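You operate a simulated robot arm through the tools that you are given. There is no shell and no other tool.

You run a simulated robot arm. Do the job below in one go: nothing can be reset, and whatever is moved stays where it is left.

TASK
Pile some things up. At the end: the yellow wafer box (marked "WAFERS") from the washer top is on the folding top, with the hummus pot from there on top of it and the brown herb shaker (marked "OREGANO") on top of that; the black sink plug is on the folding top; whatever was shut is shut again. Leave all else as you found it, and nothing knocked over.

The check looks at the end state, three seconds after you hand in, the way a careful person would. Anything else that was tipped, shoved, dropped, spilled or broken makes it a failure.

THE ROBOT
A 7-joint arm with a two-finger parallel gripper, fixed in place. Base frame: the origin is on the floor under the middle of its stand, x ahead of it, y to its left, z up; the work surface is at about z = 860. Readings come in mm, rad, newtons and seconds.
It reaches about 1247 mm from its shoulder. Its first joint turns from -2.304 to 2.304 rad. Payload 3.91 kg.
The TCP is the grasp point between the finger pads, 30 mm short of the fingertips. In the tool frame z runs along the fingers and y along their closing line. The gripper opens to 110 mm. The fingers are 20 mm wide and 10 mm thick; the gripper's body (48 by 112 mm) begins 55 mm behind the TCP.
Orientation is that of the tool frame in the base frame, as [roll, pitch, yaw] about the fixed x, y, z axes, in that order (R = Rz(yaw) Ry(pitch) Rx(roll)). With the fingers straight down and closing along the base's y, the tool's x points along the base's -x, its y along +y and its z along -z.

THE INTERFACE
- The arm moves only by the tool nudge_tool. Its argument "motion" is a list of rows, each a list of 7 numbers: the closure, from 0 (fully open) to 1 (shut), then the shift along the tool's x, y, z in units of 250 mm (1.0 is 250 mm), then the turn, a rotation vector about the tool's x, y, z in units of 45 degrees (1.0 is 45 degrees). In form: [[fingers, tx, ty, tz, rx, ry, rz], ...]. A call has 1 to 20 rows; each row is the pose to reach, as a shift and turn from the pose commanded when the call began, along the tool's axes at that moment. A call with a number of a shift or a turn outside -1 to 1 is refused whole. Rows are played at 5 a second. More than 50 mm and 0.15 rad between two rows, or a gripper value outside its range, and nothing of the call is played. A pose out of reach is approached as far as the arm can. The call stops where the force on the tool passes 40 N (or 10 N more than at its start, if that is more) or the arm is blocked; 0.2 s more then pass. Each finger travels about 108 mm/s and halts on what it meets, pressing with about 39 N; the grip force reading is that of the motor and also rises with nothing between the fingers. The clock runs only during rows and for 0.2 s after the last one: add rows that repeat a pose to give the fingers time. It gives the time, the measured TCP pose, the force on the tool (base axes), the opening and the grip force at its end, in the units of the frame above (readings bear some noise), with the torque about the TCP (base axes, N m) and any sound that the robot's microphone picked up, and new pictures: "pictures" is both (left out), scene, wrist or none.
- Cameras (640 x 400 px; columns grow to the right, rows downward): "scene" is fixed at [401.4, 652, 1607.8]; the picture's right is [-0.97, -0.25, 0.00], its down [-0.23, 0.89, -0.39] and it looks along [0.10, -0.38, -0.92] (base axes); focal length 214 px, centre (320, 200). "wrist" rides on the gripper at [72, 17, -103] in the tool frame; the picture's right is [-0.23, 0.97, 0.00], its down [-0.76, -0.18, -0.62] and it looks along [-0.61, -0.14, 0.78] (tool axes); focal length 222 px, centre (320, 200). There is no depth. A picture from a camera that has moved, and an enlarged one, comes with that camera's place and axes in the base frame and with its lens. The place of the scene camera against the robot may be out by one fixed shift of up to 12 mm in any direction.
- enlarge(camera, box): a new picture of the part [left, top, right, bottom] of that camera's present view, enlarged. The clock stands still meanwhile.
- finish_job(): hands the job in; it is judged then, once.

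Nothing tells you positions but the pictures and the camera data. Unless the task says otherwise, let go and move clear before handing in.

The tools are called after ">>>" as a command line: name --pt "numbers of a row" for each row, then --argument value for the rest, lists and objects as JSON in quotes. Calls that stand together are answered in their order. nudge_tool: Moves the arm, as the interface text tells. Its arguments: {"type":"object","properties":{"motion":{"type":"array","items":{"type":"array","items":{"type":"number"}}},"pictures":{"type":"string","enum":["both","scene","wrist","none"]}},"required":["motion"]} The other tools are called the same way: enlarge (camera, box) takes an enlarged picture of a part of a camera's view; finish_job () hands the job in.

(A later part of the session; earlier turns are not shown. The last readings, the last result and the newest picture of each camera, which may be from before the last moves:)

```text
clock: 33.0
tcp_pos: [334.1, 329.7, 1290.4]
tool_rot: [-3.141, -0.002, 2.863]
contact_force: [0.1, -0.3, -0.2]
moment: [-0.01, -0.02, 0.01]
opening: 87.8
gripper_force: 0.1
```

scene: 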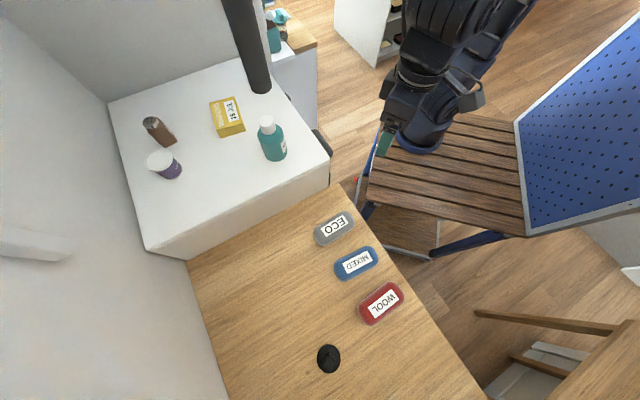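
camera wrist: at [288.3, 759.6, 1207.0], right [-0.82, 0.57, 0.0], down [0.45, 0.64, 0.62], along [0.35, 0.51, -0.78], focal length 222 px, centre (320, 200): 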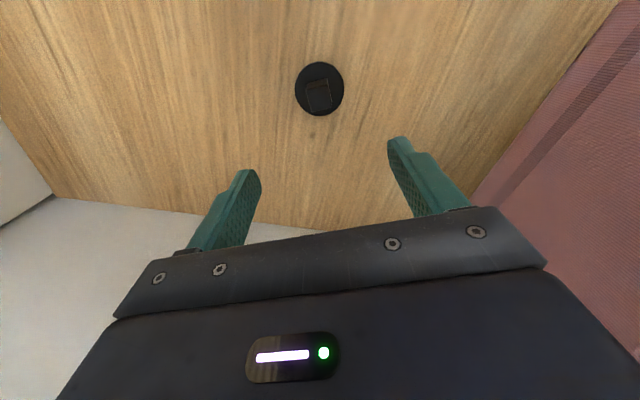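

>>> nudge_tool --pt "0 -0.098 -0.102 0 0 0 0.12" --pt "0 -0.196 -0.204 0 0 0 0.24" --pt "0 -0.293 -0.306 0 0 0 0.36" --pt "0 -0.391 -0.408 0 0 0 0.48" --pt "0 -0.53 -0.384 0 0 0 0.6" --pt "0 -0.669 -0.36 0 0 0 0.72" --pt "0 -0.808 -0.336 0 0 0 0.8" --pt "0 -0.946 -0.312 0 0 0 0.853" --pt "0 -0.946 -0.312 0 0 0 0.853" --pictures "scene"

```text
clock: 35.0
tcp_pos: [541.3, 188.8, 1290.4]
tool_rot: [-3.141, 0.0, 2.194]
contact_force: [-0.7, 0.1, 1.0]
moment: [-0.02, 0.0, 0.0]
opening: 110.0
gripper_force: 0.1
```

scene: 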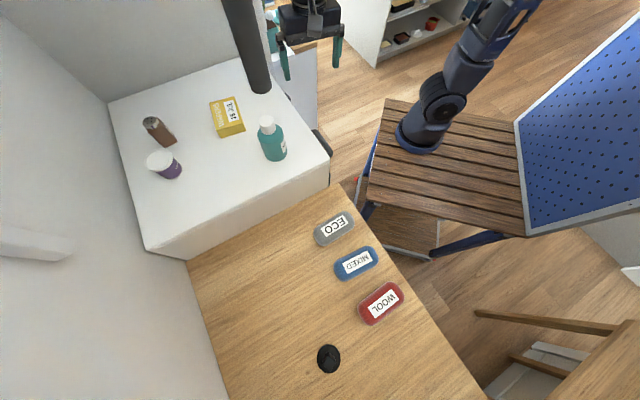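

>>> nudge_tool --pt "0 -0.083 0.141 0 0 0 0" --pt "0 -0.165 0.283 0 0 0 0" --pt "0 -0.248 0.424 0 0 0 0" --pt "0 -0.33 0.565 0.05 0 0 0" --pt "0 -0.413 0.706 0.12 0 0 0" --pt "0 -0.495 0.848 0.19 0 0 0" --pt "0 -0.56 0.96 0.28 0 0 0" --pt "0 -0.578 0.989 0.36 0 0 0" --pt "0 -0.578 0.989 0.36 0 0 0"

```text
clock: 37.0
tcp_pos: [827.1, 217.2, 1199.2]
tool_rot: [3.141, 0.001, 2.193]
contact_force: [1.0, -0.2, -0.1]
moment: [0.02, -0.03, 0.01]
opening: 110.0
gripper_force: 0.1
camera wrist: at [798.8, 286.8, 1302.6], right [0.92, 0.38, 0.0], down [0.3, -0.72, 0.62], along [0.24, -0.58, -0.78], focal length 222 px, centre (320, 200)
```

scene: 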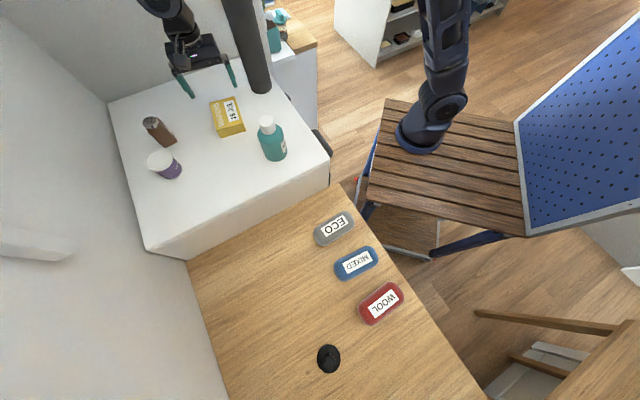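
wrist: 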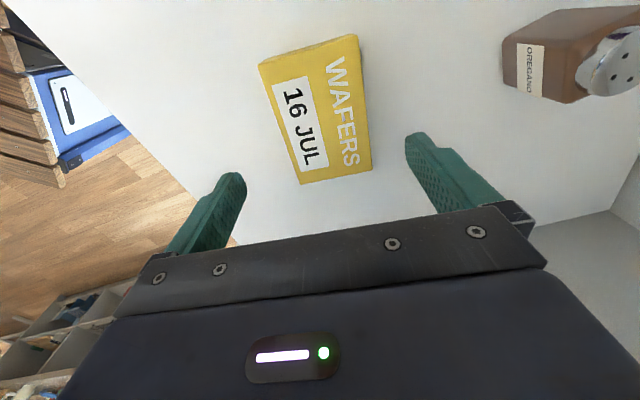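

>>> enlarge --camera "wrist" --box '[230, 20, 410, 200]'

>>> enlarge --camera "wrist" --box '[480, 0, 640, 110]'

```text
2.22 times, centred on (320, 110) of wrist
camera zoom: at [798.8, 286.8, 1302.6], right [0.92, 0.38, 0.0], down [0.3, -0.72, 0.62], along [0.24, -0.58, -0.78], focal length 494 px, centre (320, 400)
```

zoom: 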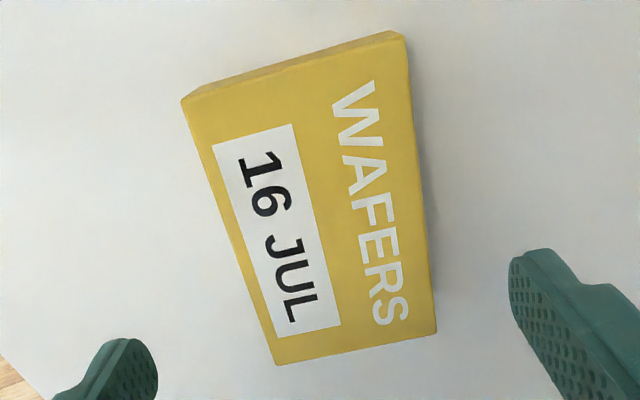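

```text
3.64 times, centred on (560, 55) of wrist
camera zoom: at [798.8, 286.8, 1302.6], right [0.92, 0.38, 0.0], down [0.3, -0.72, 0.62], along [0.24, -0.58, -0.78], focal length 808 px, centre (-553, 727)
```

zoom: 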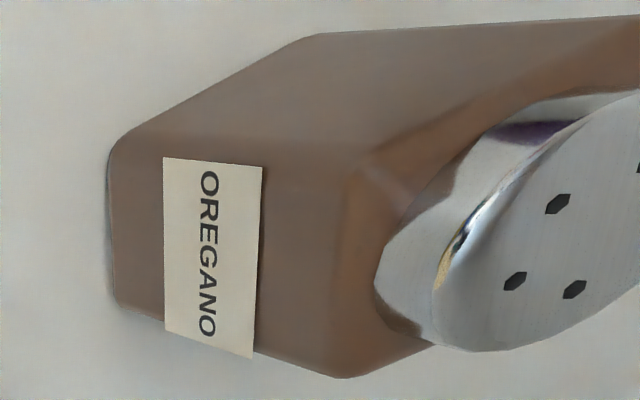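

The box is nearly centred and aligned with the jaws. I'll make a small correction and descend around it.

>>> nudge_tool --pt "0 -0.0186 0.0108 0.1 0 0 0" --pt "0 -0.0186 0.0108 0.22 0 0 0" --pt "0 -0.0186 0.0108 0.33 0 0 0" --pt "0 -0.0186 0.0108 0.41 0 0 0" --pt "0 -0.0186 0.0108 0.452 0 0 0" --pt "0 -0.0186 0.0108 0.452 0 0 0"

```text
clock: 38.4
tcp_pos: [831.6, 215.1, 1087.5]
tool_rot: [-3.139, -0.002, 2.194]
contact_force: [0.7, -0.5, 0.4]
moment: [0.0, -0.04, 0.01]
opening: 110.0
gripper_force: 0.0
camera wrist: at [803.4, 284.8, 1189.5], right [0.92, 0.38, 0.0], down [0.3, -0.72, 0.62], along [0.24, -0.58, -0.78], focal length 222 px, centre (320, 200)
```

scene: 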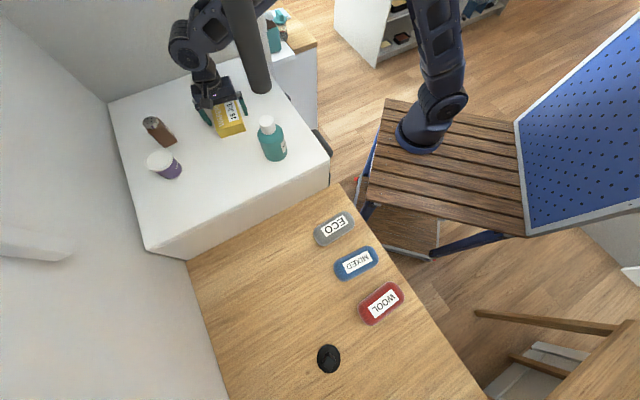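
wrist: 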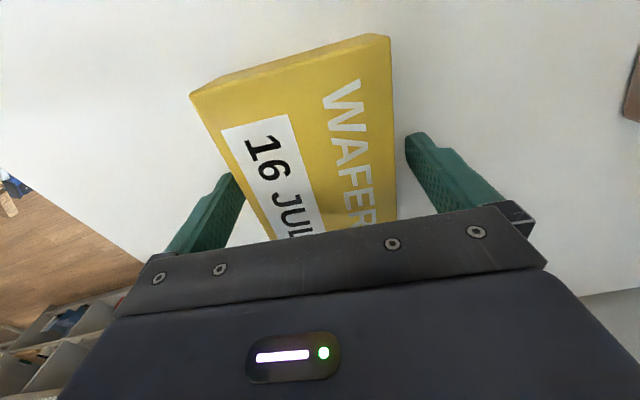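

>>> nudge_tool --pt "0.1 0 0 0 0 0 0" --pt "0.18 0 0 0 0 0 0" --pt "0.22 0 0 0 0 0 0" --pt "0.26 0 0 0 0 0 0" --pt "0.35 0 0 0 0 0 0" --pt "0.6 0 0 0 0 0 0" --pt "1 0 0 0 0 0 0" --pt "1 0 0 0 0 0 0" --pictures "wrist"

```text
clock: 40.2
tcp_pos: [831.1, 215.2, 1086.5]
tool_rot: [-3.141, 0.0, 2.194]
contact_force: [1.2, 0.3, 0.8]
moment: [0.12, -0.06, 0.08]
opening: 84.8
gripper_force: 38.8
camera wrist: at [803.5, 284.8, 1189.7], right [0.92, 0.38, 0.0], down [0.3, -0.72, 0.62], along [0.24, -0.58, -0.78], focal length 222 px, centre (320, 200)
```

wrist: 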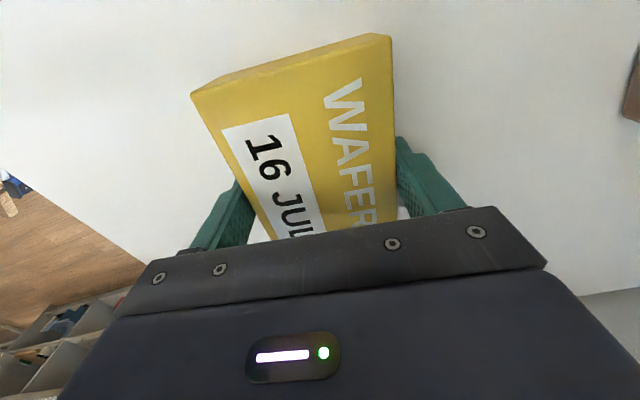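

The box is gripped at 84.8 mm. I'll lift it straight up.

>>> nudge_tool --pt "1 0 0 -0.04 0 0 0" --pt "1 0 0 -0.14 0 0 0" --pt "1 0 0 -0.3 0 0 0" --pt "1 0 0 -0.46 0 0 0" --pt "1 0 0 -0.62 0 0 0" --pt "1 0 0 -0.76 0 0 0" --pt "1 0 0 -0.815 0 0 0" --pt "1 0 0 -0.815 0 0 0"

```text
clock: 42.0
tcp_pos: [831.2, 215.3, 1290.6]
tool_rot: [3.141, 0.0, 2.194]
contact_force: [-1.0, -0.1, -1.9]
moment: [-0.03, 0.0, 0.03]
opening: 84.6
gripper_force: 39.3
camera wrist: at [803.8, 284.1, 1393.6], right [0.92, 0.38, 0.0], down [0.3, -0.72, 0.62], along [0.24, -0.58, -0.78], focal length 222 px, centre (320, 200)
```

scene: 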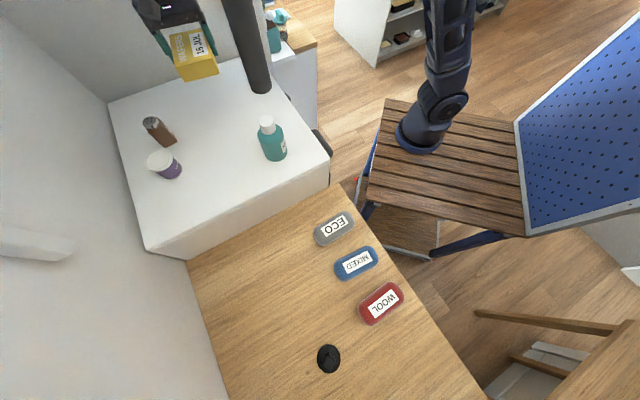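
wrist: 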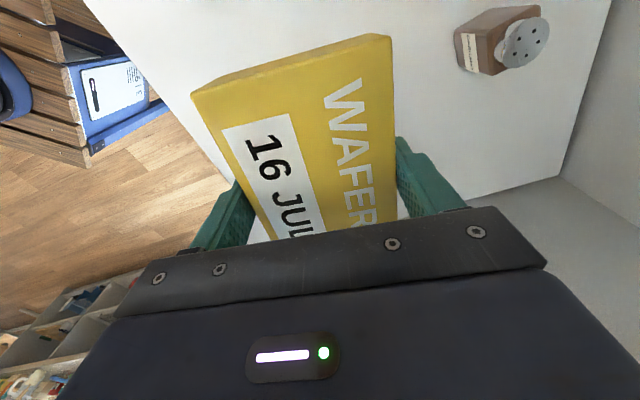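

>>> nudge_tool --pt "1 0.07 -0.118 0 0 0 0" --pt "1 0.16 -0.27 0 0 0 0" --pt "1 0.25 -0.42 0 0 0 0" --pt "1 0.34 -0.57 0 0 0 0" --pt "1 0.43 -0.72 0 0 0 0" --pt "1 0.52 -0.87 0 0 0 0" --pt "1 0.586 -0.987 0 0 0 0" --pt "1 0.586 -0.987 0 0 0 0" --pictures "scene"

```text
clock: 43.8
tcp_pos: [545.8, 189.9, 1290.1]
tool_rot: [-3.139, -0.002, 2.194]
contact_force: [-0.6, 0.0, -1.9]
moment: [0.02, 0.03, 0.02]
opening: 84.9
gripper_force: 38.9
```

scene: 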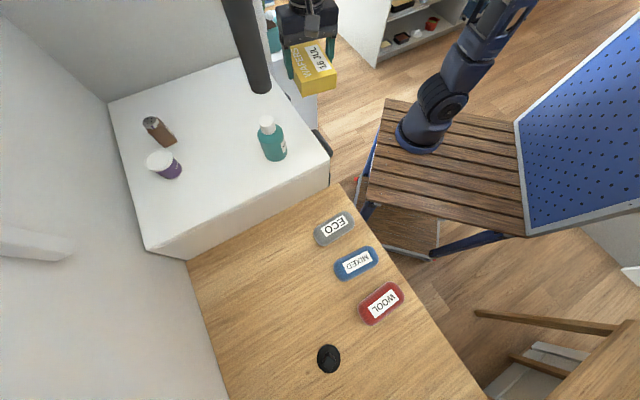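

>>> nudge_tool --pt "1 0.098 -0.11 0 0 0 -0.1" --pt "1 0.195 -0.22 0 0 0 -0.2" --pt "1 0.293 -0.329 0 0 0 -0.3" --pt "1 0.39 -0.439 0 0 0 -0.42" --pt "1 0.529 -0.419 0 0 0 -0.54" --pt "1 0.669 -0.399 0 0 0 -0.66" --pt "1 0.808 -0.378 0 0 0 -0.76" --pt "1 0.947 -0.358 0 0 0 -0.853" --pt "1 0.947 -0.358 0 0 0 -0.853" --pictures "scene"

```text
clock: 45.8
tcp_pos: [334.2, 330.2, 1289.9]
tool_rot: [-3.141, -0.002, 2.867]
contact_force: [0.4, -0.6, -1.6]
moment: [0.0, -0.01, -0.01]
opening: 84.8
gripper_force: 39.5
```

scene: 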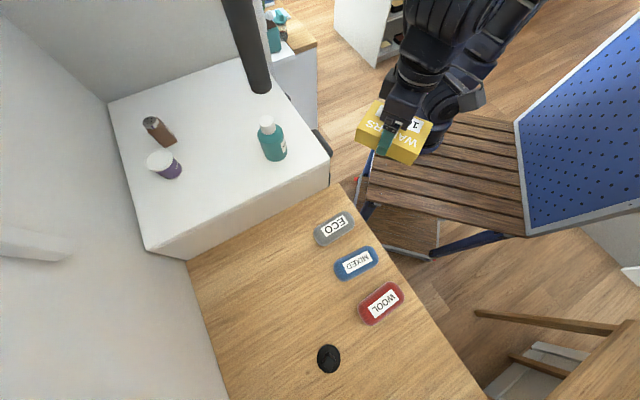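

>>> nudge_tool --pt "1 0.046 0.162 0 0 0 -0.07" --pt "1 0.091 0.323 0 0 0 -0.14" --pt "1 0.137 0.485 0 0 0 -0.21" --pt "1 0.182 0.646 0 0 0 -0.28" --pt "1 0.228 0.808 0 0 0 -0.35" --pt "1 0.228 0.808 0 0 0 -0.35"

```text
clock: 47.2
tcp_pos: [337.3, 540.7, 1290.0]
tool_rot: [3.141, -0.001, 3.14]
contact_force: [0.8, -0.1, -1.7]
moment: [0.02, 0.0, -0.01]
opening: 84.6
gripper_force: 39.1
camera wrist: at [265.3, 557.6, 1393.7], right [0.23, 0.97, 0.0], down [0.76, -0.18, 0.62], along [0.61, -0.14, -0.78], focal length 222 px, centre (320, 200)
```

scene: 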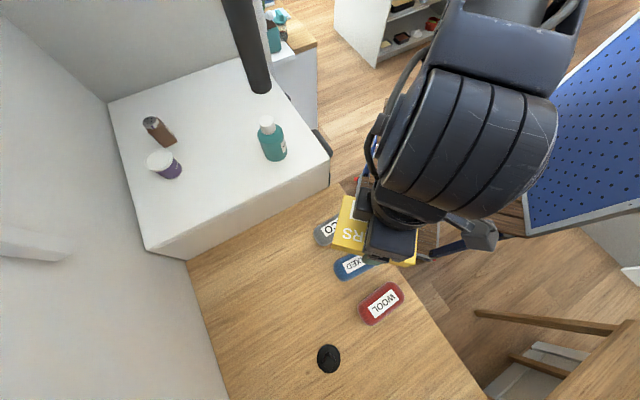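
wrist: 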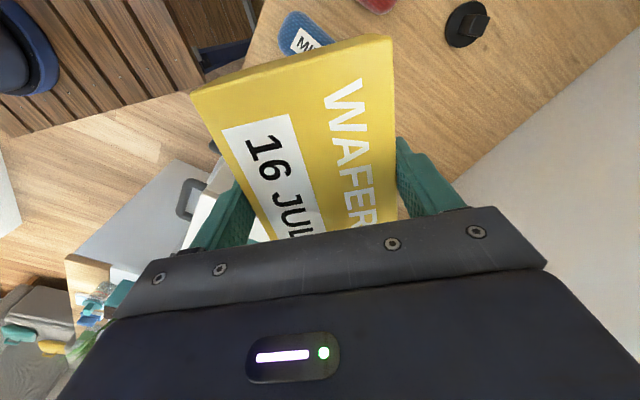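

>>> nudge_tool --pt "1 -0.06 0.08 0.08 0 0 0" --pt "1 -0.13 0.17 0.18 0 0 0" --pt "1 -0.2 0.26 0.29 0 0 0" --pt "1 -0.27 0.35 0.4 0 0 0" --pt "1 -0.34 0.44 0.51 0 0 0" --pt "1 -0.41 0.535 0.63 0 0 0" --pt "1 -0.46 0.6 0.76 0 0 0" --pt "1 -0.492 0.64 0.88 0 0 0" --pt "1 -0.492 0.64 0.92 0 0 0" --pt "1 -0.492 0.64 0.92 0 0 0"

```text
clock: 49.4
tcp_pos: [457.7, 700.5, 1060.7]
tool_rot: [-3.141, -0.001, 3.138]
contact_force: [-0.5, -0.1, -1.1]
moment: [0.01, 0.0, 0.01]
opening: 84.7
gripper_force: 39.0
camera wrist: at [386.5, 717.8, 1163.8], right [0.23, 0.97, 0.0], down [0.76, -0.18, 0.62], along [0.61, -0.14, -0.78], focal length 222 px, centre (320, 200)
```

scene: 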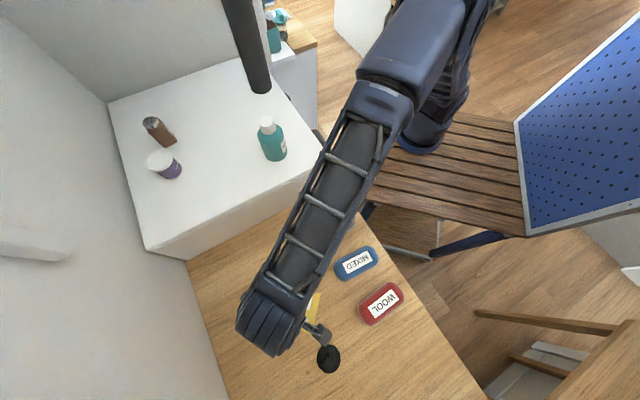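
wrist: 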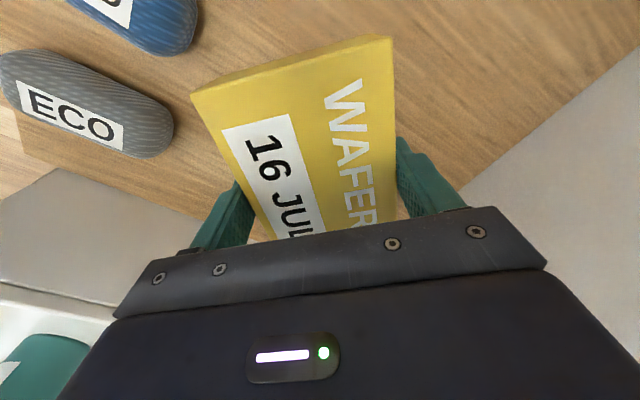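

>>> nudge_tool --pt "1 0 0 0.12 0 0 0" --pt "1 0 0 0.26 0 0 0" --pt "1 0 0 0.4 0 0 0" --pt "1 0 0 0.52 0 0 0" --pt "1 0 0 0.6 0 0 0" --pt "1 0 0 0.632 0 0 0" --pt "1 0 0 0.632 0 0 0" --pictures "wrist"

>>> nudge_tool --pt "1 0 0 0.006 0 0 0" --pt "1 0 0 0.014 0 0 0" --pt "1 0 0 0.014 0 0 0" --pictures "none"

```text
clock: 51.0
tcp_pos: [458.4, 699.9, 901.6]
tool_rot: [-3.141, -0.003, 3.139]
contact_force: [-0.4, -0.1, -2.0]
moment: [-0.02, 0.0, 0.01]
opening: 84.6
gripper_force: 38.9
camera wrist: at [386.3, 717.2, 1005.4], right [0.23, 0.97, 0.0], down [0.76, -0.18, 0.62], along [0.61, -0.14, -0.78], focal length 222 px, centre (320, 200)
```

wrist: 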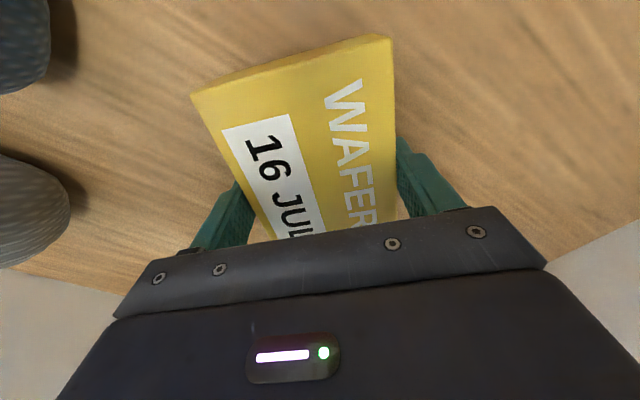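

```text
clock: 51.8
tcp_pos: [456.7, 699.9, 899.8]
tool_rot: [3.141, -0.002, 3.139]
contact_force: [0.3, 0.6, -2.7]
moment: [-0.03, 0.02, -0.02]
opening: 84.8
gripper_force: 38.7
```

>>> nudge_tool --pt "1 0 0 0.005 0 0 0" --pt "1 0 0 0.008 0 0 0" --pt "1 0 0 0.008 0 0 0" --pictures "none"

>>> nudge_tool --pt "1 0 0 0.004 0 0 0" --pt "1 0 0 0.004 0 0 0" --pictures "none"

```text
clock: 52.6
tcp_pos: [458.9, 699.6, 897.2]
tool_rot: [3.141, -0.002, 3.137]
contact_force: [-0.7, 0.9, -2.0]
moment: [0.02, 0.0, 0.01]
opening: 84.9
gripper_force: 39.2
```

```text
clock: 53.2
tcp_pos: [459.3, 699.6, 895.5]
tool_rot: [3.141, 0.0, 3.138]
contact_force: [0.3, -0.8, 2.3]
moment: [-0.22, -0.26, -0.07]
opening: 84.7
gripper_force: 39.5
```

The box has just touched down (TCP z ≈ 896). I'll release it and rise.

>>> nudge_tool --pt "0.2 0 0 0 0 0 0" --pt "0.1 0 0 0 0 0 0" --pt "0 0 0 0 0 0 0" --pt "0 0 0 0 0 0 0" --pt "0 0 0 -0.08 0 0 0" --pt "0 0 0 -0.22 0 0 0" --pt "0 0 0 -0.38 0 0 0" --pt "0 0 0 -0.54 0 0 0" --pt "0 0 0 -0.7 0 0 0" --pt "0 0 0 -0.86 0 0 0" --pt "0 0 0 -0.86 0 0 0"

```text
clock: 55.6
tcp_pos: [459.8, 699.1, 1112.6]
tool_rot: [-3.14, -0.002, 3.139]
contact_force: [0.2, 0.1, 0.6]
moment: [0.01, -0.01, 0.01]
opening: 110.2
gripper_force: 0.0
camera wrist: at [387.0, 716.7, 1214.8], right [0.23, 0.97, 0.0], down [0.76, -0.18, 0.62], along [0.61, -0.14, -0.78], focal length 222 px, centre (320, 200)
```

scene: 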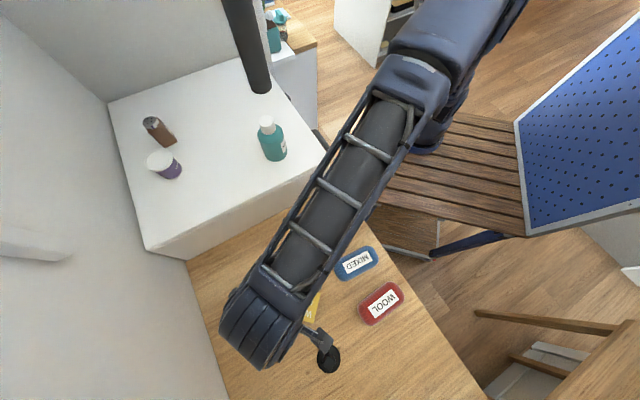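
wrist: 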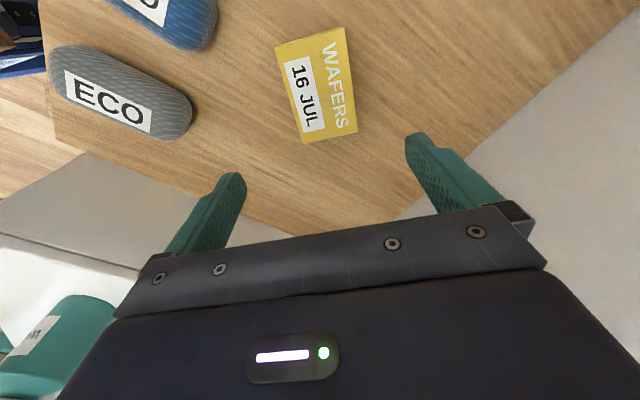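

>>> enlarge --camera "wrist" --box '[250, 15, 390, 155]'

```text
2.86 times, centred on (320, 85) of wrist
camera zoom: at [387.0, 716.7, 1214.8], right [0.23, 0.97, 0.0], down [0.76, -0.18, 0.62], along [0.61, -0.14, -0.78], focal length 635 px, centre (320, 529)
```

zoom: 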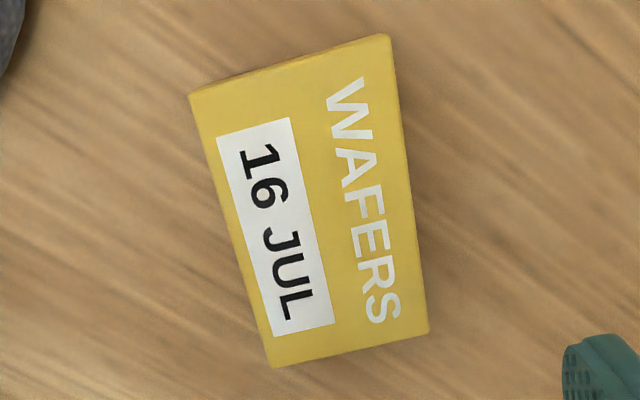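

The box is at (459.7, 699.8) with its top at z ≈ 896, squared to the base axes. Now I go back for the hummus pot by the safe route.

>>> nudge_tool --pt "0 0.03 -0.04 -0.14 0 0 0" --pt "0 0.1 -0.13 -0.27 0 0 0" --pt "0 0.18 -0.23 -0.4 0 0 0" --pt "0 0.27 -0.34 -0.52 0 0 0" --pt "0 0.36 -0.45 -0.61 0 0 0" --pt "0 0.44 -0.55 -0.67 0 0 0" --pt "0 0.5 -0.636 -0.708 0 0 0" --pt "0 0.5 -0.636 -0.708 0 0 0" --pictures "scene"

>>> nudge_tool --pt "0 0 -0.16 0 0 0 0" --pt "0 0 -0.33 0 0 0 0" --pt "0 0 -0.5 0 0 0 0" --pt "0 0 -0.67 0 0 0 0" --pt "0 0 -0.84 0 0 0 0" --pt "0 -0.1 -0.97 0 0 0 0" --pt "0 -0.1 -0.97 0 0 0 0" --pictures "scene"

```text
clock: 57.4
tcp_pos: [333.9, 540.1, 1287.9]
tool_rot: [3.139, -0.002, 3.138]
contact_force: [0.8, 0.1, -0.3]
moment: [0.02, 0.02, 0.01]
opening: 109.9
gripper_force: 0.0
```

scene: 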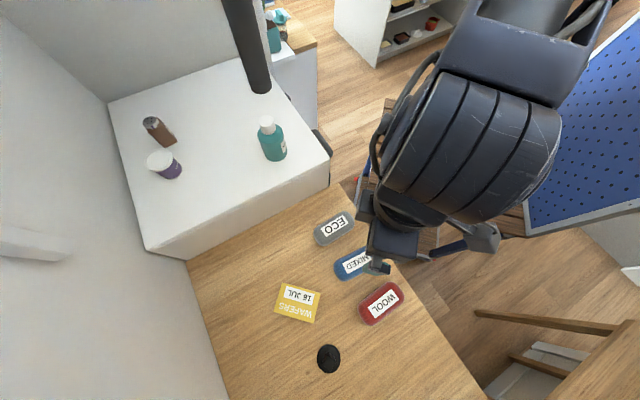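

```text
clock: 59.0
tcp_pos: [357.0, 299.0, 1288.3]
tool_rot: [-3.142, 0.0, 3.138]
contact_force: [0.3, 0.0, 0.1]
moment: [0.0, 0.03, 0.02]
opening: 110.0
gripper_force: 0.1
```

scene: 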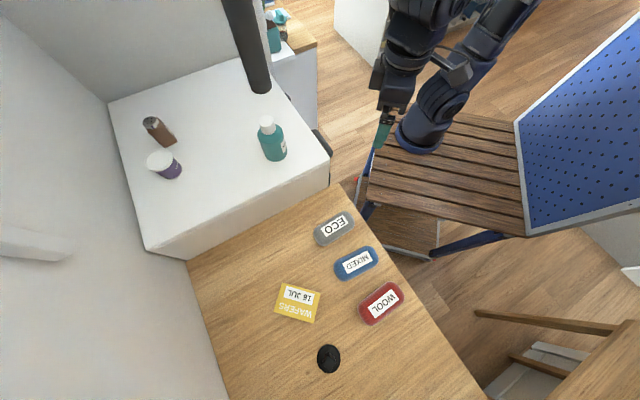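

>>> nudge_tool --pt "0 -0.084 -0.125 0 0 0 0" --pt "0 -0.168 -0.25 0 0 0 0" --pt "0 -0.252 -0.376 0 0 0 0" --pt "0 -0.43 -0.38 0 0 0 0" --pt "0 -0.61 -0.38 0 0 0 0" --pt "0 -0.79 -0.38 0 0 0 0" --pt "0 -0.972 -0.38 0 0 0 0" --pt "0 -0.972 -0.38 0 0 0 0" --pictures "none"

>>> nudge_tool --pt "0 -0.15 0.08 0 0 0 0" --pt "0 -0.3 0.16 0 0 0 0" --pt "0 -0.45 0.25 0 0 0 0" --pt "0 -0.6 0.35 0 0 0 0" --pt "0 -0.75 0.45 0 0 0 0" --pt "0 -0.88 0.55 0 0 0 0" --pt "0 -0.88 0.55 0 0 0 0"

```text
clock: 60.8
tcp_pos: [601.0, 202.4, 1287.9]
tool_rot: [3.14, 0.0, 3.14]
contact_force: [-0.6, -0.2, -0.3]
moment: [-0.01, -0.02, -0.01]
opening: 110.1
gripper_force: 0.2
```

```text
clock: 62.4
tcp_pos: [820.3, 339.6, 1287.8]
tool_rot: [3.141, -0.003, 3.138]
contact_force: [0.5, 0.5, 0.7]
moment: [0.02, -0.02, 0.03]
opening: 109.9
gripper_force: 0.0
camera wrist: at [748.3, 357.4, 1391.0], right [0.23, 0.97, 0.0], down [0.76, -0.18, 0.62], along [0.61, -0.14, -0.78], focal length 222 px, centre (320, 200)
```

scene: 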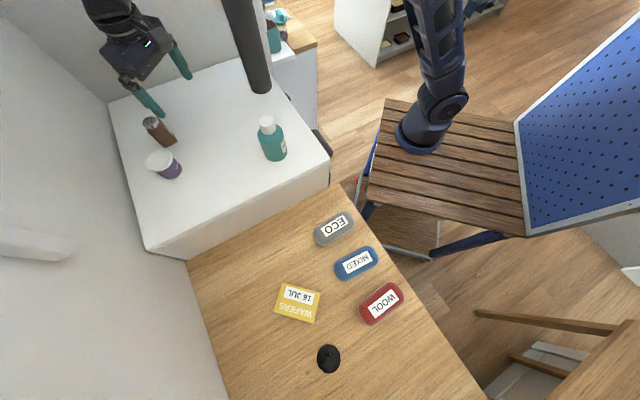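
wrist: 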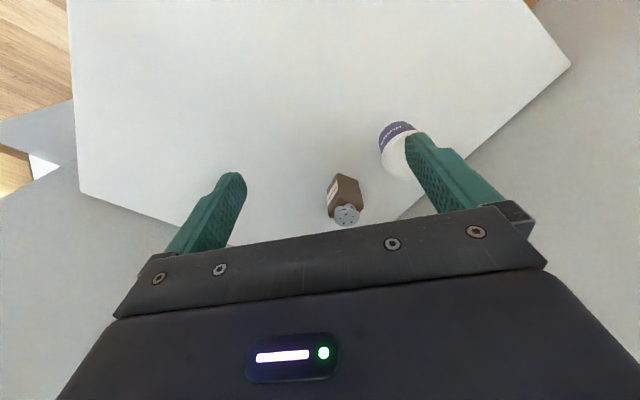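

>>> nudge_tool --pt "0 -0.08 0.1 0.04 0 0 0" --pt "0 -0.16 0.2 0.08 0 0 0" --pt "0 -0.24 0.3 0.12 0 0 0" --pt "0 -0.32 0.4 0.15 0 0 0" --pt "0 -0.32 0.4 0.15 0 0 0"

```text
clock: 63.6
tcp_pos: [902.8, 438.1, 1248.8]
tool_rot: [3.141, -0.003, 3.141]
contact_force: [-0.1, 0.5, -0.1]
moment: [0.03, -0.01, 0.01]
opening: 109.9
gripper_force: 0.0
camera wrist: at [829.2, 456.4, 1352.1], right [0.23, 0.97, 0.0], down [0.76, -0.18, 0.62], along [0.61, -0.14, -0.78], focal length 222 px, centre (320, 200)
```

scene: 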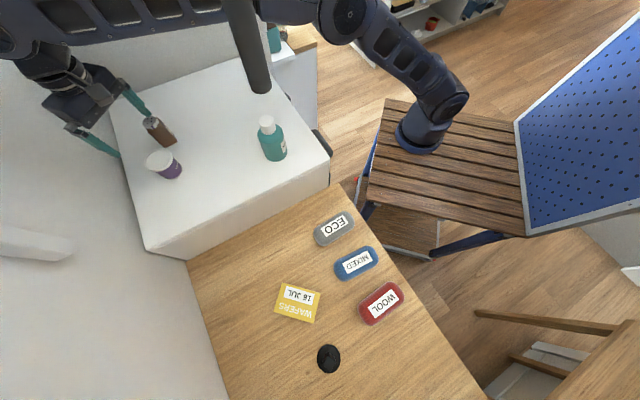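
wrist: 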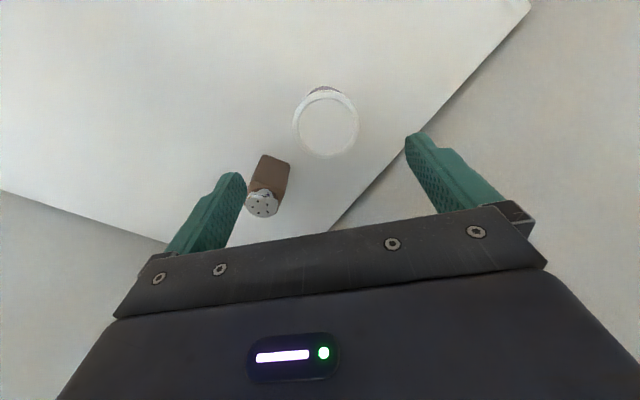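

>>> enlarge --camera "wrist" --box '[240, 70, 400, 230]'

```text
2.50 times, centred on (320, 150) of wrist
camera zoom: at [829.2, 456.4, 1352.1], right [0.23, 0.97, 0.0], down [0.76, -0.18, 0.62], along [0.61, -0.14, -0.78], focal length 555 px, centre (320, 325)
```

zoom: 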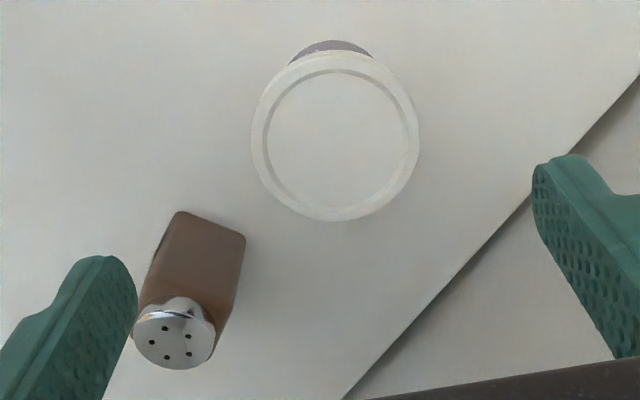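

The pot's lid is about 74.5 mm across, centred at (917, 443), with its top at z ≈ 1109. I'll centre over it and descend with the fingers open, clear of the shaker.

>>> nudge_tool --pt "0 -0.06 0.017 0.04 0 0 0" --pt "0 -0.06 0.017 0.18 0 0 0" --pt "0 -0.06 0.017 0.3 0 0 0" --pt "0 -0.06 0.017 0.4 0 0 0" --pt "0 -0.06 0.017 0.48 0 0 0" --pt "0 -0.06 0.017 0.48 0 0 0"

```text
clock: 65.0
tcp_pos: [916.9, 443.0, 1128.3]
tool_rot: [-3.141, -0.001, 3.137]
contact_force: [0.0, 0.2, 0.0]
moment: [-0.03, -0.01, 0.01]
opening: 109.8
gripper_force: 0.0
camera wrist: at [844.2, 460.5, 1232.7], right [0.23, 0.97, 0.0], down [0.76, -0.18, 0.62], along [0.61, -0.14, -0.78], focal length 222 px, centre (320, 200)
```

scene: 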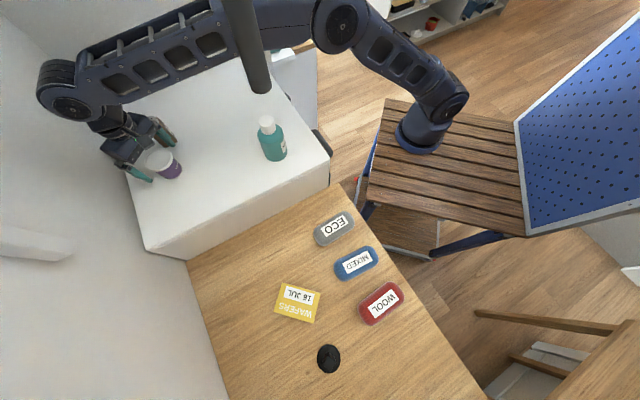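
wrist: 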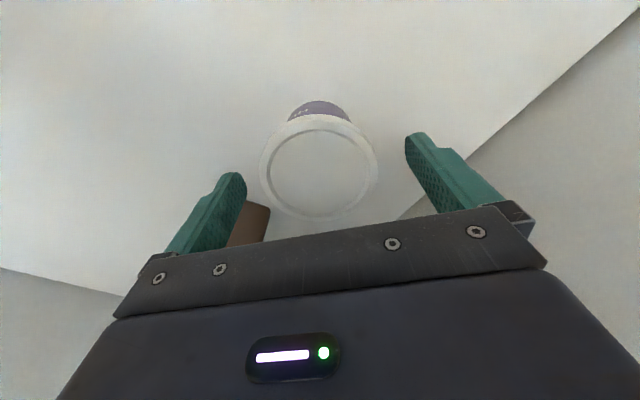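

>>> nudge_tool --pt "0 0 0 0.06 0 0 0" --pt "0 0 0 0.11 0 0 0" --pt "0 0 0 0.133 0 0 0" --pt "0 0 0 0.133 0 0 0"

```text
clock: 66.0
tcp_pos: [916.1, 443.5, 1097.1]
tool_rot: [-3.14, -0.002, 3.136]
contact_force: [0.0, 0.7, -0.5]
moment: [0.0, -0.01, -0.01]
opening: 110.1
gripper_force: 0.2
camera wrist: at [843.9, 461.1, 1199.7], right [0.23, 0.97, 0.0], down [0.76, -0.18, 0.62], along [0.61, -0.14, -0.78], focal length 222 px, centre (320, 200)
```

scene: 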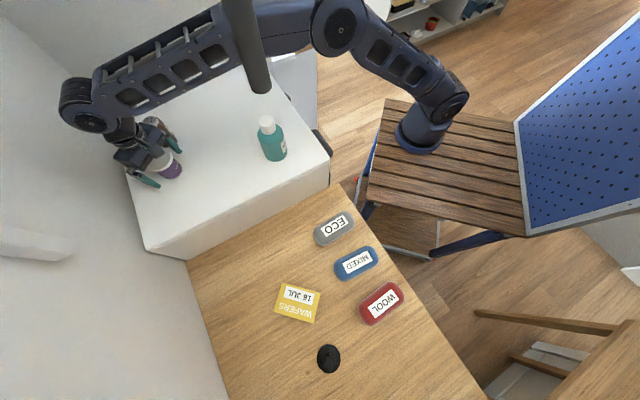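
wrist: 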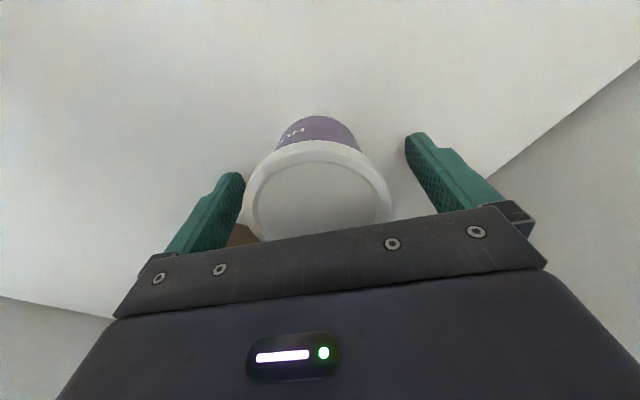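

>>> nudge_tool --pt "0.1 0 0 0 0 0 0" --pt "0.2 0 0 0 0 0 0" --pt "0.27 0 0 0 0 0 0" --pt "0.31 0 0 0 0 0 0" --pt "0.35 0 0 0 0 0 0" --pt "0.45 0 0 0 0 0 0" --pt "1 0 0 0 0 0 0" --pt "1 0 0 0 0 0 0" --pt "1 0 0 0 0 0 0" --pictures "wrist"

```text
clock: 68.0
tcp_pos: [915.7, 443.0, 1096.7]
tool_rot: [3.141, -0.003, 3.138]
contact_force: [0.0, 1.1, -0.5]
moment: [-0.01, 0.03, -0.04]
opening: 72.4
gripper_force: 39.0
camera wrist: at [844.0, 461.1, 1199.8], right [0.23, 0.97, 0.0], down [0.76, -0.18, 0.62], along [0.61, -0.14, -0.78], focal length 222 px, centre (320, 200)
```

wrist: 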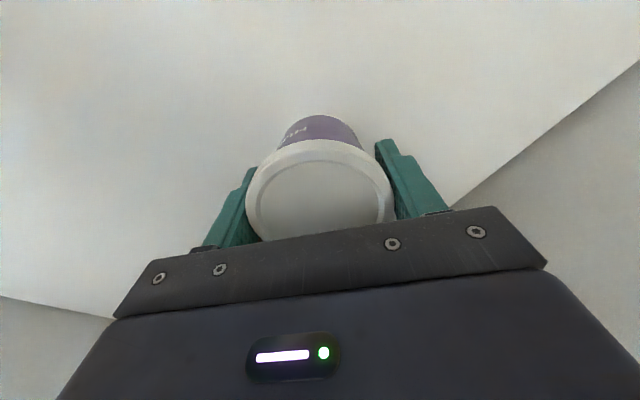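

The pot is gripped at 72.4 mm. I'll lift it straight up and look.

>>> nudge_tool --pt "1 0 0 -0.03 0 0 0" --pt "1 0 0 -0.08 0 0 0" --pt "1 0 0 -0.16 0 0 0" --pt "1 0 0 -0.28 0 0 0" --pt "1 0 0 -0.42 0 0 0" --pt "1 0 0 -0.56 0 0 0" --pt "1 0 0 -0.68 0 0 0" --pt "1 0 0 -0.77 0 0 0" --pt "1 0 0 -0.77 0 0 0"

```text
clock: 70.0
tcp_pos: [916.7, 443.2, 1289.4]
tool_rot: [3.141, -0.001, 3.137]
contact_force: [-0.7, -0.7, 0.2]
moment: [0.05, -0.01, 0.0]
opening: 72.3
gripper_force: 39.1
camera wrist: at [844.3, 461.3, 1392.2], right [0.23, 0.97, 0.0], down [0.76, -0.18, 0.62], along [0.61, -0.14, -0.78], focal length 222 px, centre (320, 200)
```

scene: 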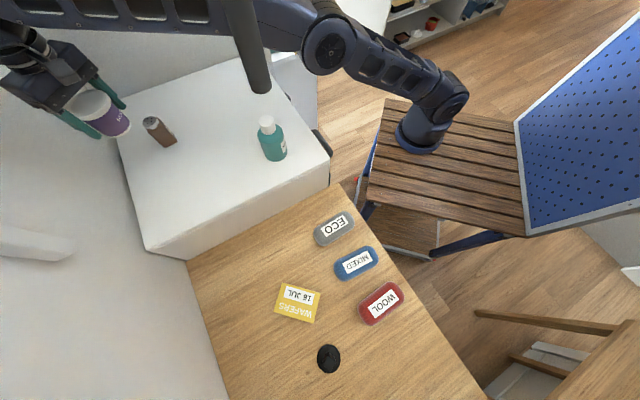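
wrist: 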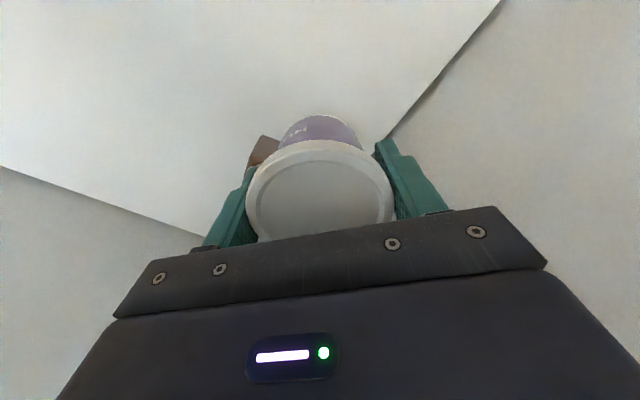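

>>> nudge_tool --pt "1 0.08 -0.09 0 0 0 0" --pt "1 0.18 -0.2 0 0 0 0" --pt "1 0.28 -0.31 0 0 0 0" --pt "1 0.388 -0.42 0 0 0 0" --pt "1 0.53 -0.51 0 0 0 0" --pt "1 0.67 -0.6 0 0 0 0" --pt "1 0.81 -0.68 0 0 0 0" --pt "1 0.948 -0.764 0 0 0 0" --pt "1 0.948 -0.764 0 0 0 0" --pictures "scene"

>>> nudge_tool --pt "1 0.16 -0.09 0 0 0 0" --pt "1 0.32 -0.188 0 0 0 0" --pt "1 0.49 -0.188 0 0 0 0" --pt "1 0.66 -0.188 0 0 0 0" --pt "1 0.83 -0.188 0 0 0 0" --pt "1 0.98 -0.188 0 0 0 0" --pt "1 0.98 -0.188 0 0 0 0" --pictures "scene"

```text
clock: 72.0
tcp_pos: [678.9, 253.2, 1289.4]
tool_rot: [-3.141, -0.001, 3.138]
contact_force: [0.6, -0.2, 0.5]
moment: [0.01, 0.0, -0.01]
opening: 72.2
gripper_force: 39.3
```

scene: 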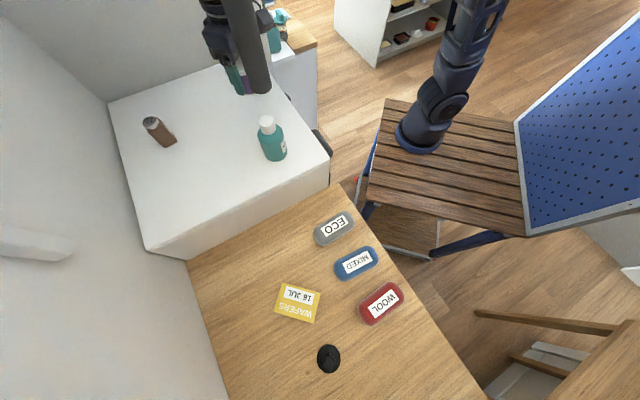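

```text
clock: 73.6
tcp_pos: [433.6, 206.7, 1290.5]
tool_rot: [-3.141, -0.001, 3.138]
contact_force: [1.2, -0.8, 0.5]
moment: [-0.02, -0.01, -0.04]
opening: 72.1
gripper_force: 38.6
```

scene: 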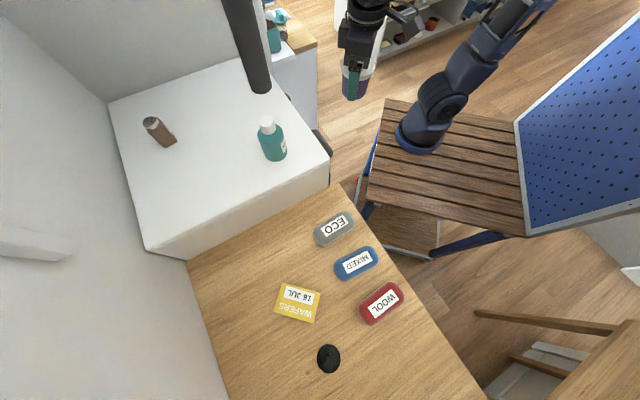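

>>> nudge_tool --pt "1 0.1 0.12 0 0 0 0" --pt "1 0.22 0.27 0 0 0 0" --pt "1 0.334 0.413 0 0 0 0" --pt "1 0.355 0.58 0 0 0 0" --pt "1 0.37 0.74 0 0 0 0" --pt "1 0.39 0.9 0 0 0 0" --pt "1 0.394 0.973 0 0 0 0" --pt "1 0.394 0.973 0 0 0 0" --pictures "scene"

>>> nudge_tool --pt "1 0 0.15 0 0 0 0" --pt "1 0 0.31 0 0 0 0" --pt "1 -0.06 0.46 0.05 0 0 0" --pt "1 -0.16 0.58 0.12 0 0 0" --pt "1 -0.27 0.7 0.2 0 0 0" --pt "1 -0.38 0.82 0.28 0 0 0" --pt "1 -0.47 0.92 0.36 0 0 0" --pt "1 -0.49 0.98 0.44 0 0 0" --pt "1 -0.49 0.98 0.44 0 0 0"

```text
clock: 75.4
tcp_pos: [335.5, 450.7, 1290.7]
tool_rot: [-3.141, -0.002, 3.139]
contact_force: [-1.0, 0.1, -0.6]
moment: [0.02, -0.01, 0.02]
opening: 72.0
gripper_force: 39.3
```

scene: 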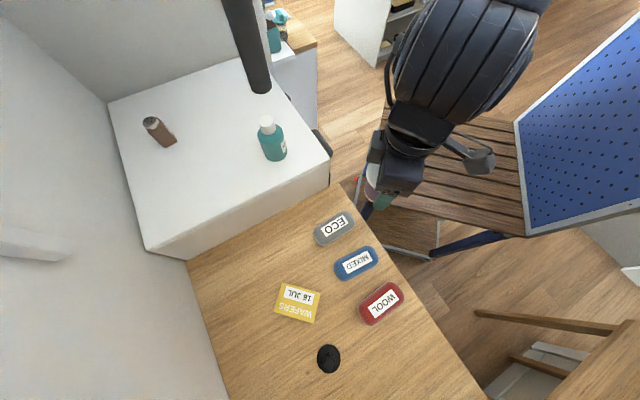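

```text
clock: 77.4
tcp_pos: [459.0, 694.5, 1179.7]
tool_rot: [3.141, -0.002, 3.14]
contact_force: [-0.1, -0.4, 0.0]
moment: [-0.01, -0.02, 0.02]
opening: 72.2
gripper_force: 38.9
camera wrist: at [387.6, 712.5, 1282.5], right [0.23, 0.97, 0.0], down [0.76, -0.18, 0.62], along [0.61, -0.14, -0.78], focal length 222 px, centre (320, 200)
```

scene: 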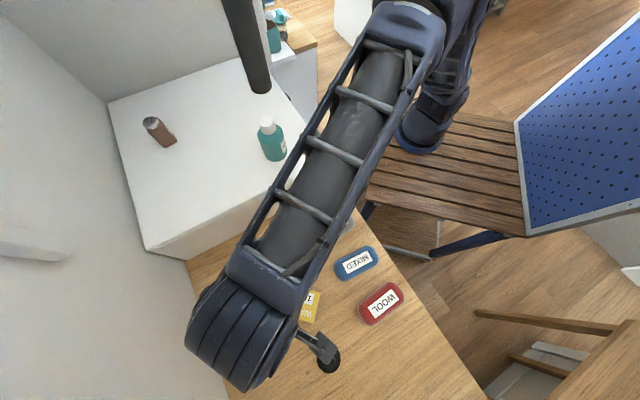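
wrist: 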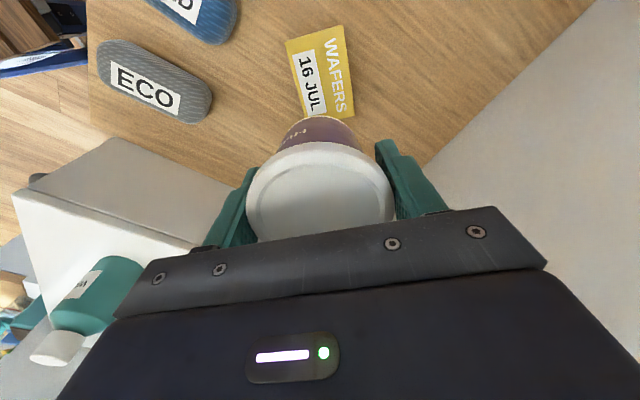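

>>> nudge_tool --pt "1 -0.003 0.021 0.12 0 0 0" --pt "1 -0.003 0.021 0.28 0 0 0" --pt "1 -0.003 0.021 0.44 0 0 0" --pt "1 -0.003 0.021 0.6 0 0 0" --pt "1 -0.003 0.021 0.74 0 0 0" --pt "1 -0.003 0.021 0.84 0 0 0" --pt "1 -0.003 0.021 0.9 0 0 0" --pt "1 -0.003 0.021 0.9 0 0 0"

```text
clock: 79.2
tcp_pos: [460.2, 700.1, 953.8]
tool_rot: [3.142, 0.001, 3.138]
contact_force: [0.5, -0.6, -0.2]
moment: [-0.01, -0.02, -0.02]
opening: 72.2
gripper_force: 39.0
camera wrist: at [387.6, 718.3, 1057.2], right [0.23, 0.97, 0.0], down [0.76, -0.18, 0.62], along [0.61, -0.14, -0.78], focal length 222 px, centre (320, 200)
```

scene: 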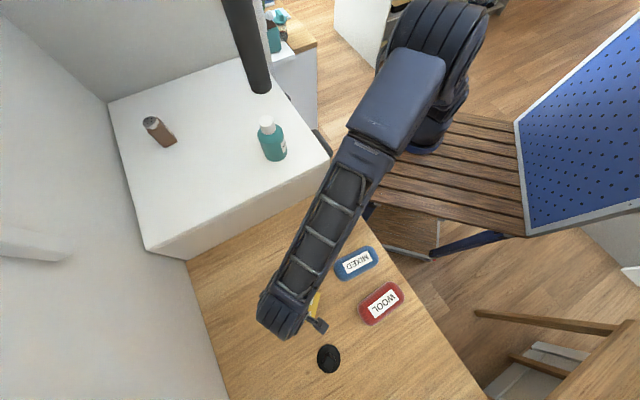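
wrist: 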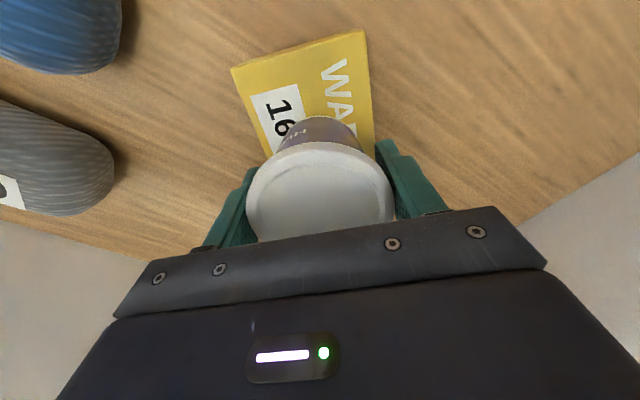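

>>> nudge_tool --pt "1 0 0 0.012 0 0 0" --pt "1 0 0 0.024 0 0 0" --pt "1 0 0 0.032 0 0 0" --pt "1 0 0 0.032 0 0 0" --pictures "none"

>>> nudge_tool --pt "1 0 0 0.006 0 0 0" --pt "1 0 0 0.006 0 0 0" --pictures "none"

```text
clock: 80.2
tcp_pos: [459.5, 700.3, 946.9]
tool_rot: [-3.141, -0.001, 3.138]
contact_force: [0.6, 0.4, -0.1]
moment: [0.0, -0.03, 0.01]
opening: 72.3
gripper_force: 38.7
```

```text
clock: 80.8
tcp_pos: [457.9, 700.9, 945.7]
tool_rot: [3.14, 0.0, 3.137]
contact_force: [1.4, -0.8, 7.7]
moment: [0.01, -0.07, 0.0]
opening: 72.2
gripper_force: 39.2
```

The pot has touched down on the box (7.7 N). I'll release gently and rise straight up.

>>> nudge_tool --pt "0.33 0 0 0 0 0 0" --pt "0.28 0 0 0 0 0 0" --pt "0.2 0 0 0 0 0 0" --pt "0.1 0 0 0 0 0 0" --pt "0 0 0 0 0 0 0" --pt "0 0 0 0 0 0 0" --pt "0 0 0 -0.06 0 0 0" --pt "0 0 0 -0.16 0 0 0" --pt "0 0 0 -0.3 0 0 0" --pt "0 0 0 -0.46 0 0 0" --pt "0 0 0 -0.62 0 0 0" --pt "0 0 0 -0.78 0 0 0" --pt "0 0 0 -0.9 0 0 0" --pt "0 0 0 -0.9 0 0 0"

```text
clock: 83.8
tcp_pos: [458.9, 699.8, 1171.3]
tool_rot: [-3.141, -0.002, 3.138]
contact_force: [-0.6, 0.3, -0.5]
moment: [0.03, 0.01, -0.02]
opening: 109.9
gripper_force: 0.0
camera wrist: at [388.0, 717.6, 1274.0], right [0.23, 0.97, 0.0], down [0.76, -0.18, 0.62], along [0.61, -0.14, -0.78], focal length 222 px, centre (320, 200)
```

scene: 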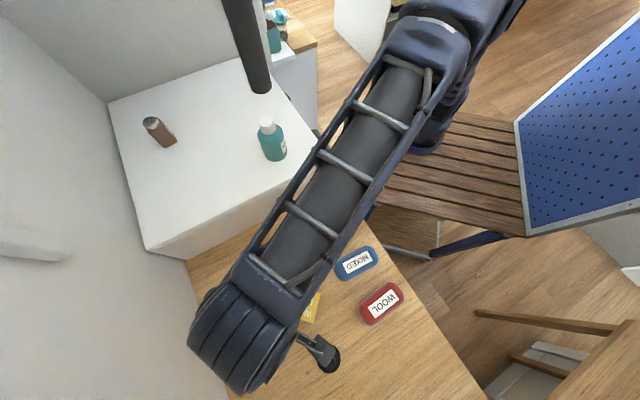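
wrist: 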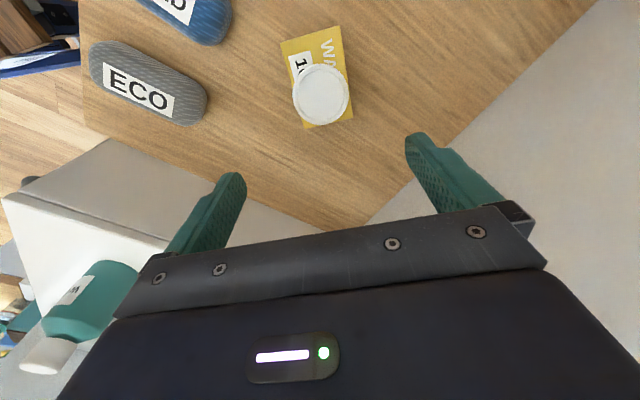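

>>> enlarge --camera "wrist" --box '[260, 15, 380, 135]'

```text
3.33 times, centred on (320, 75) of wrist
camera zoom: at [388.0, 717.6, 1274.0], right [0.23, 0.97, 0.0], down [0.76, -0.18, 0.62], along [0.61, -0.14, -0.78], focal length 740 px, centre (320, 617)
```

zoom: 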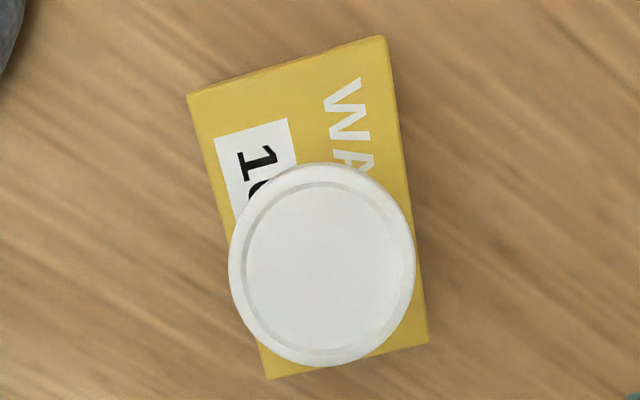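

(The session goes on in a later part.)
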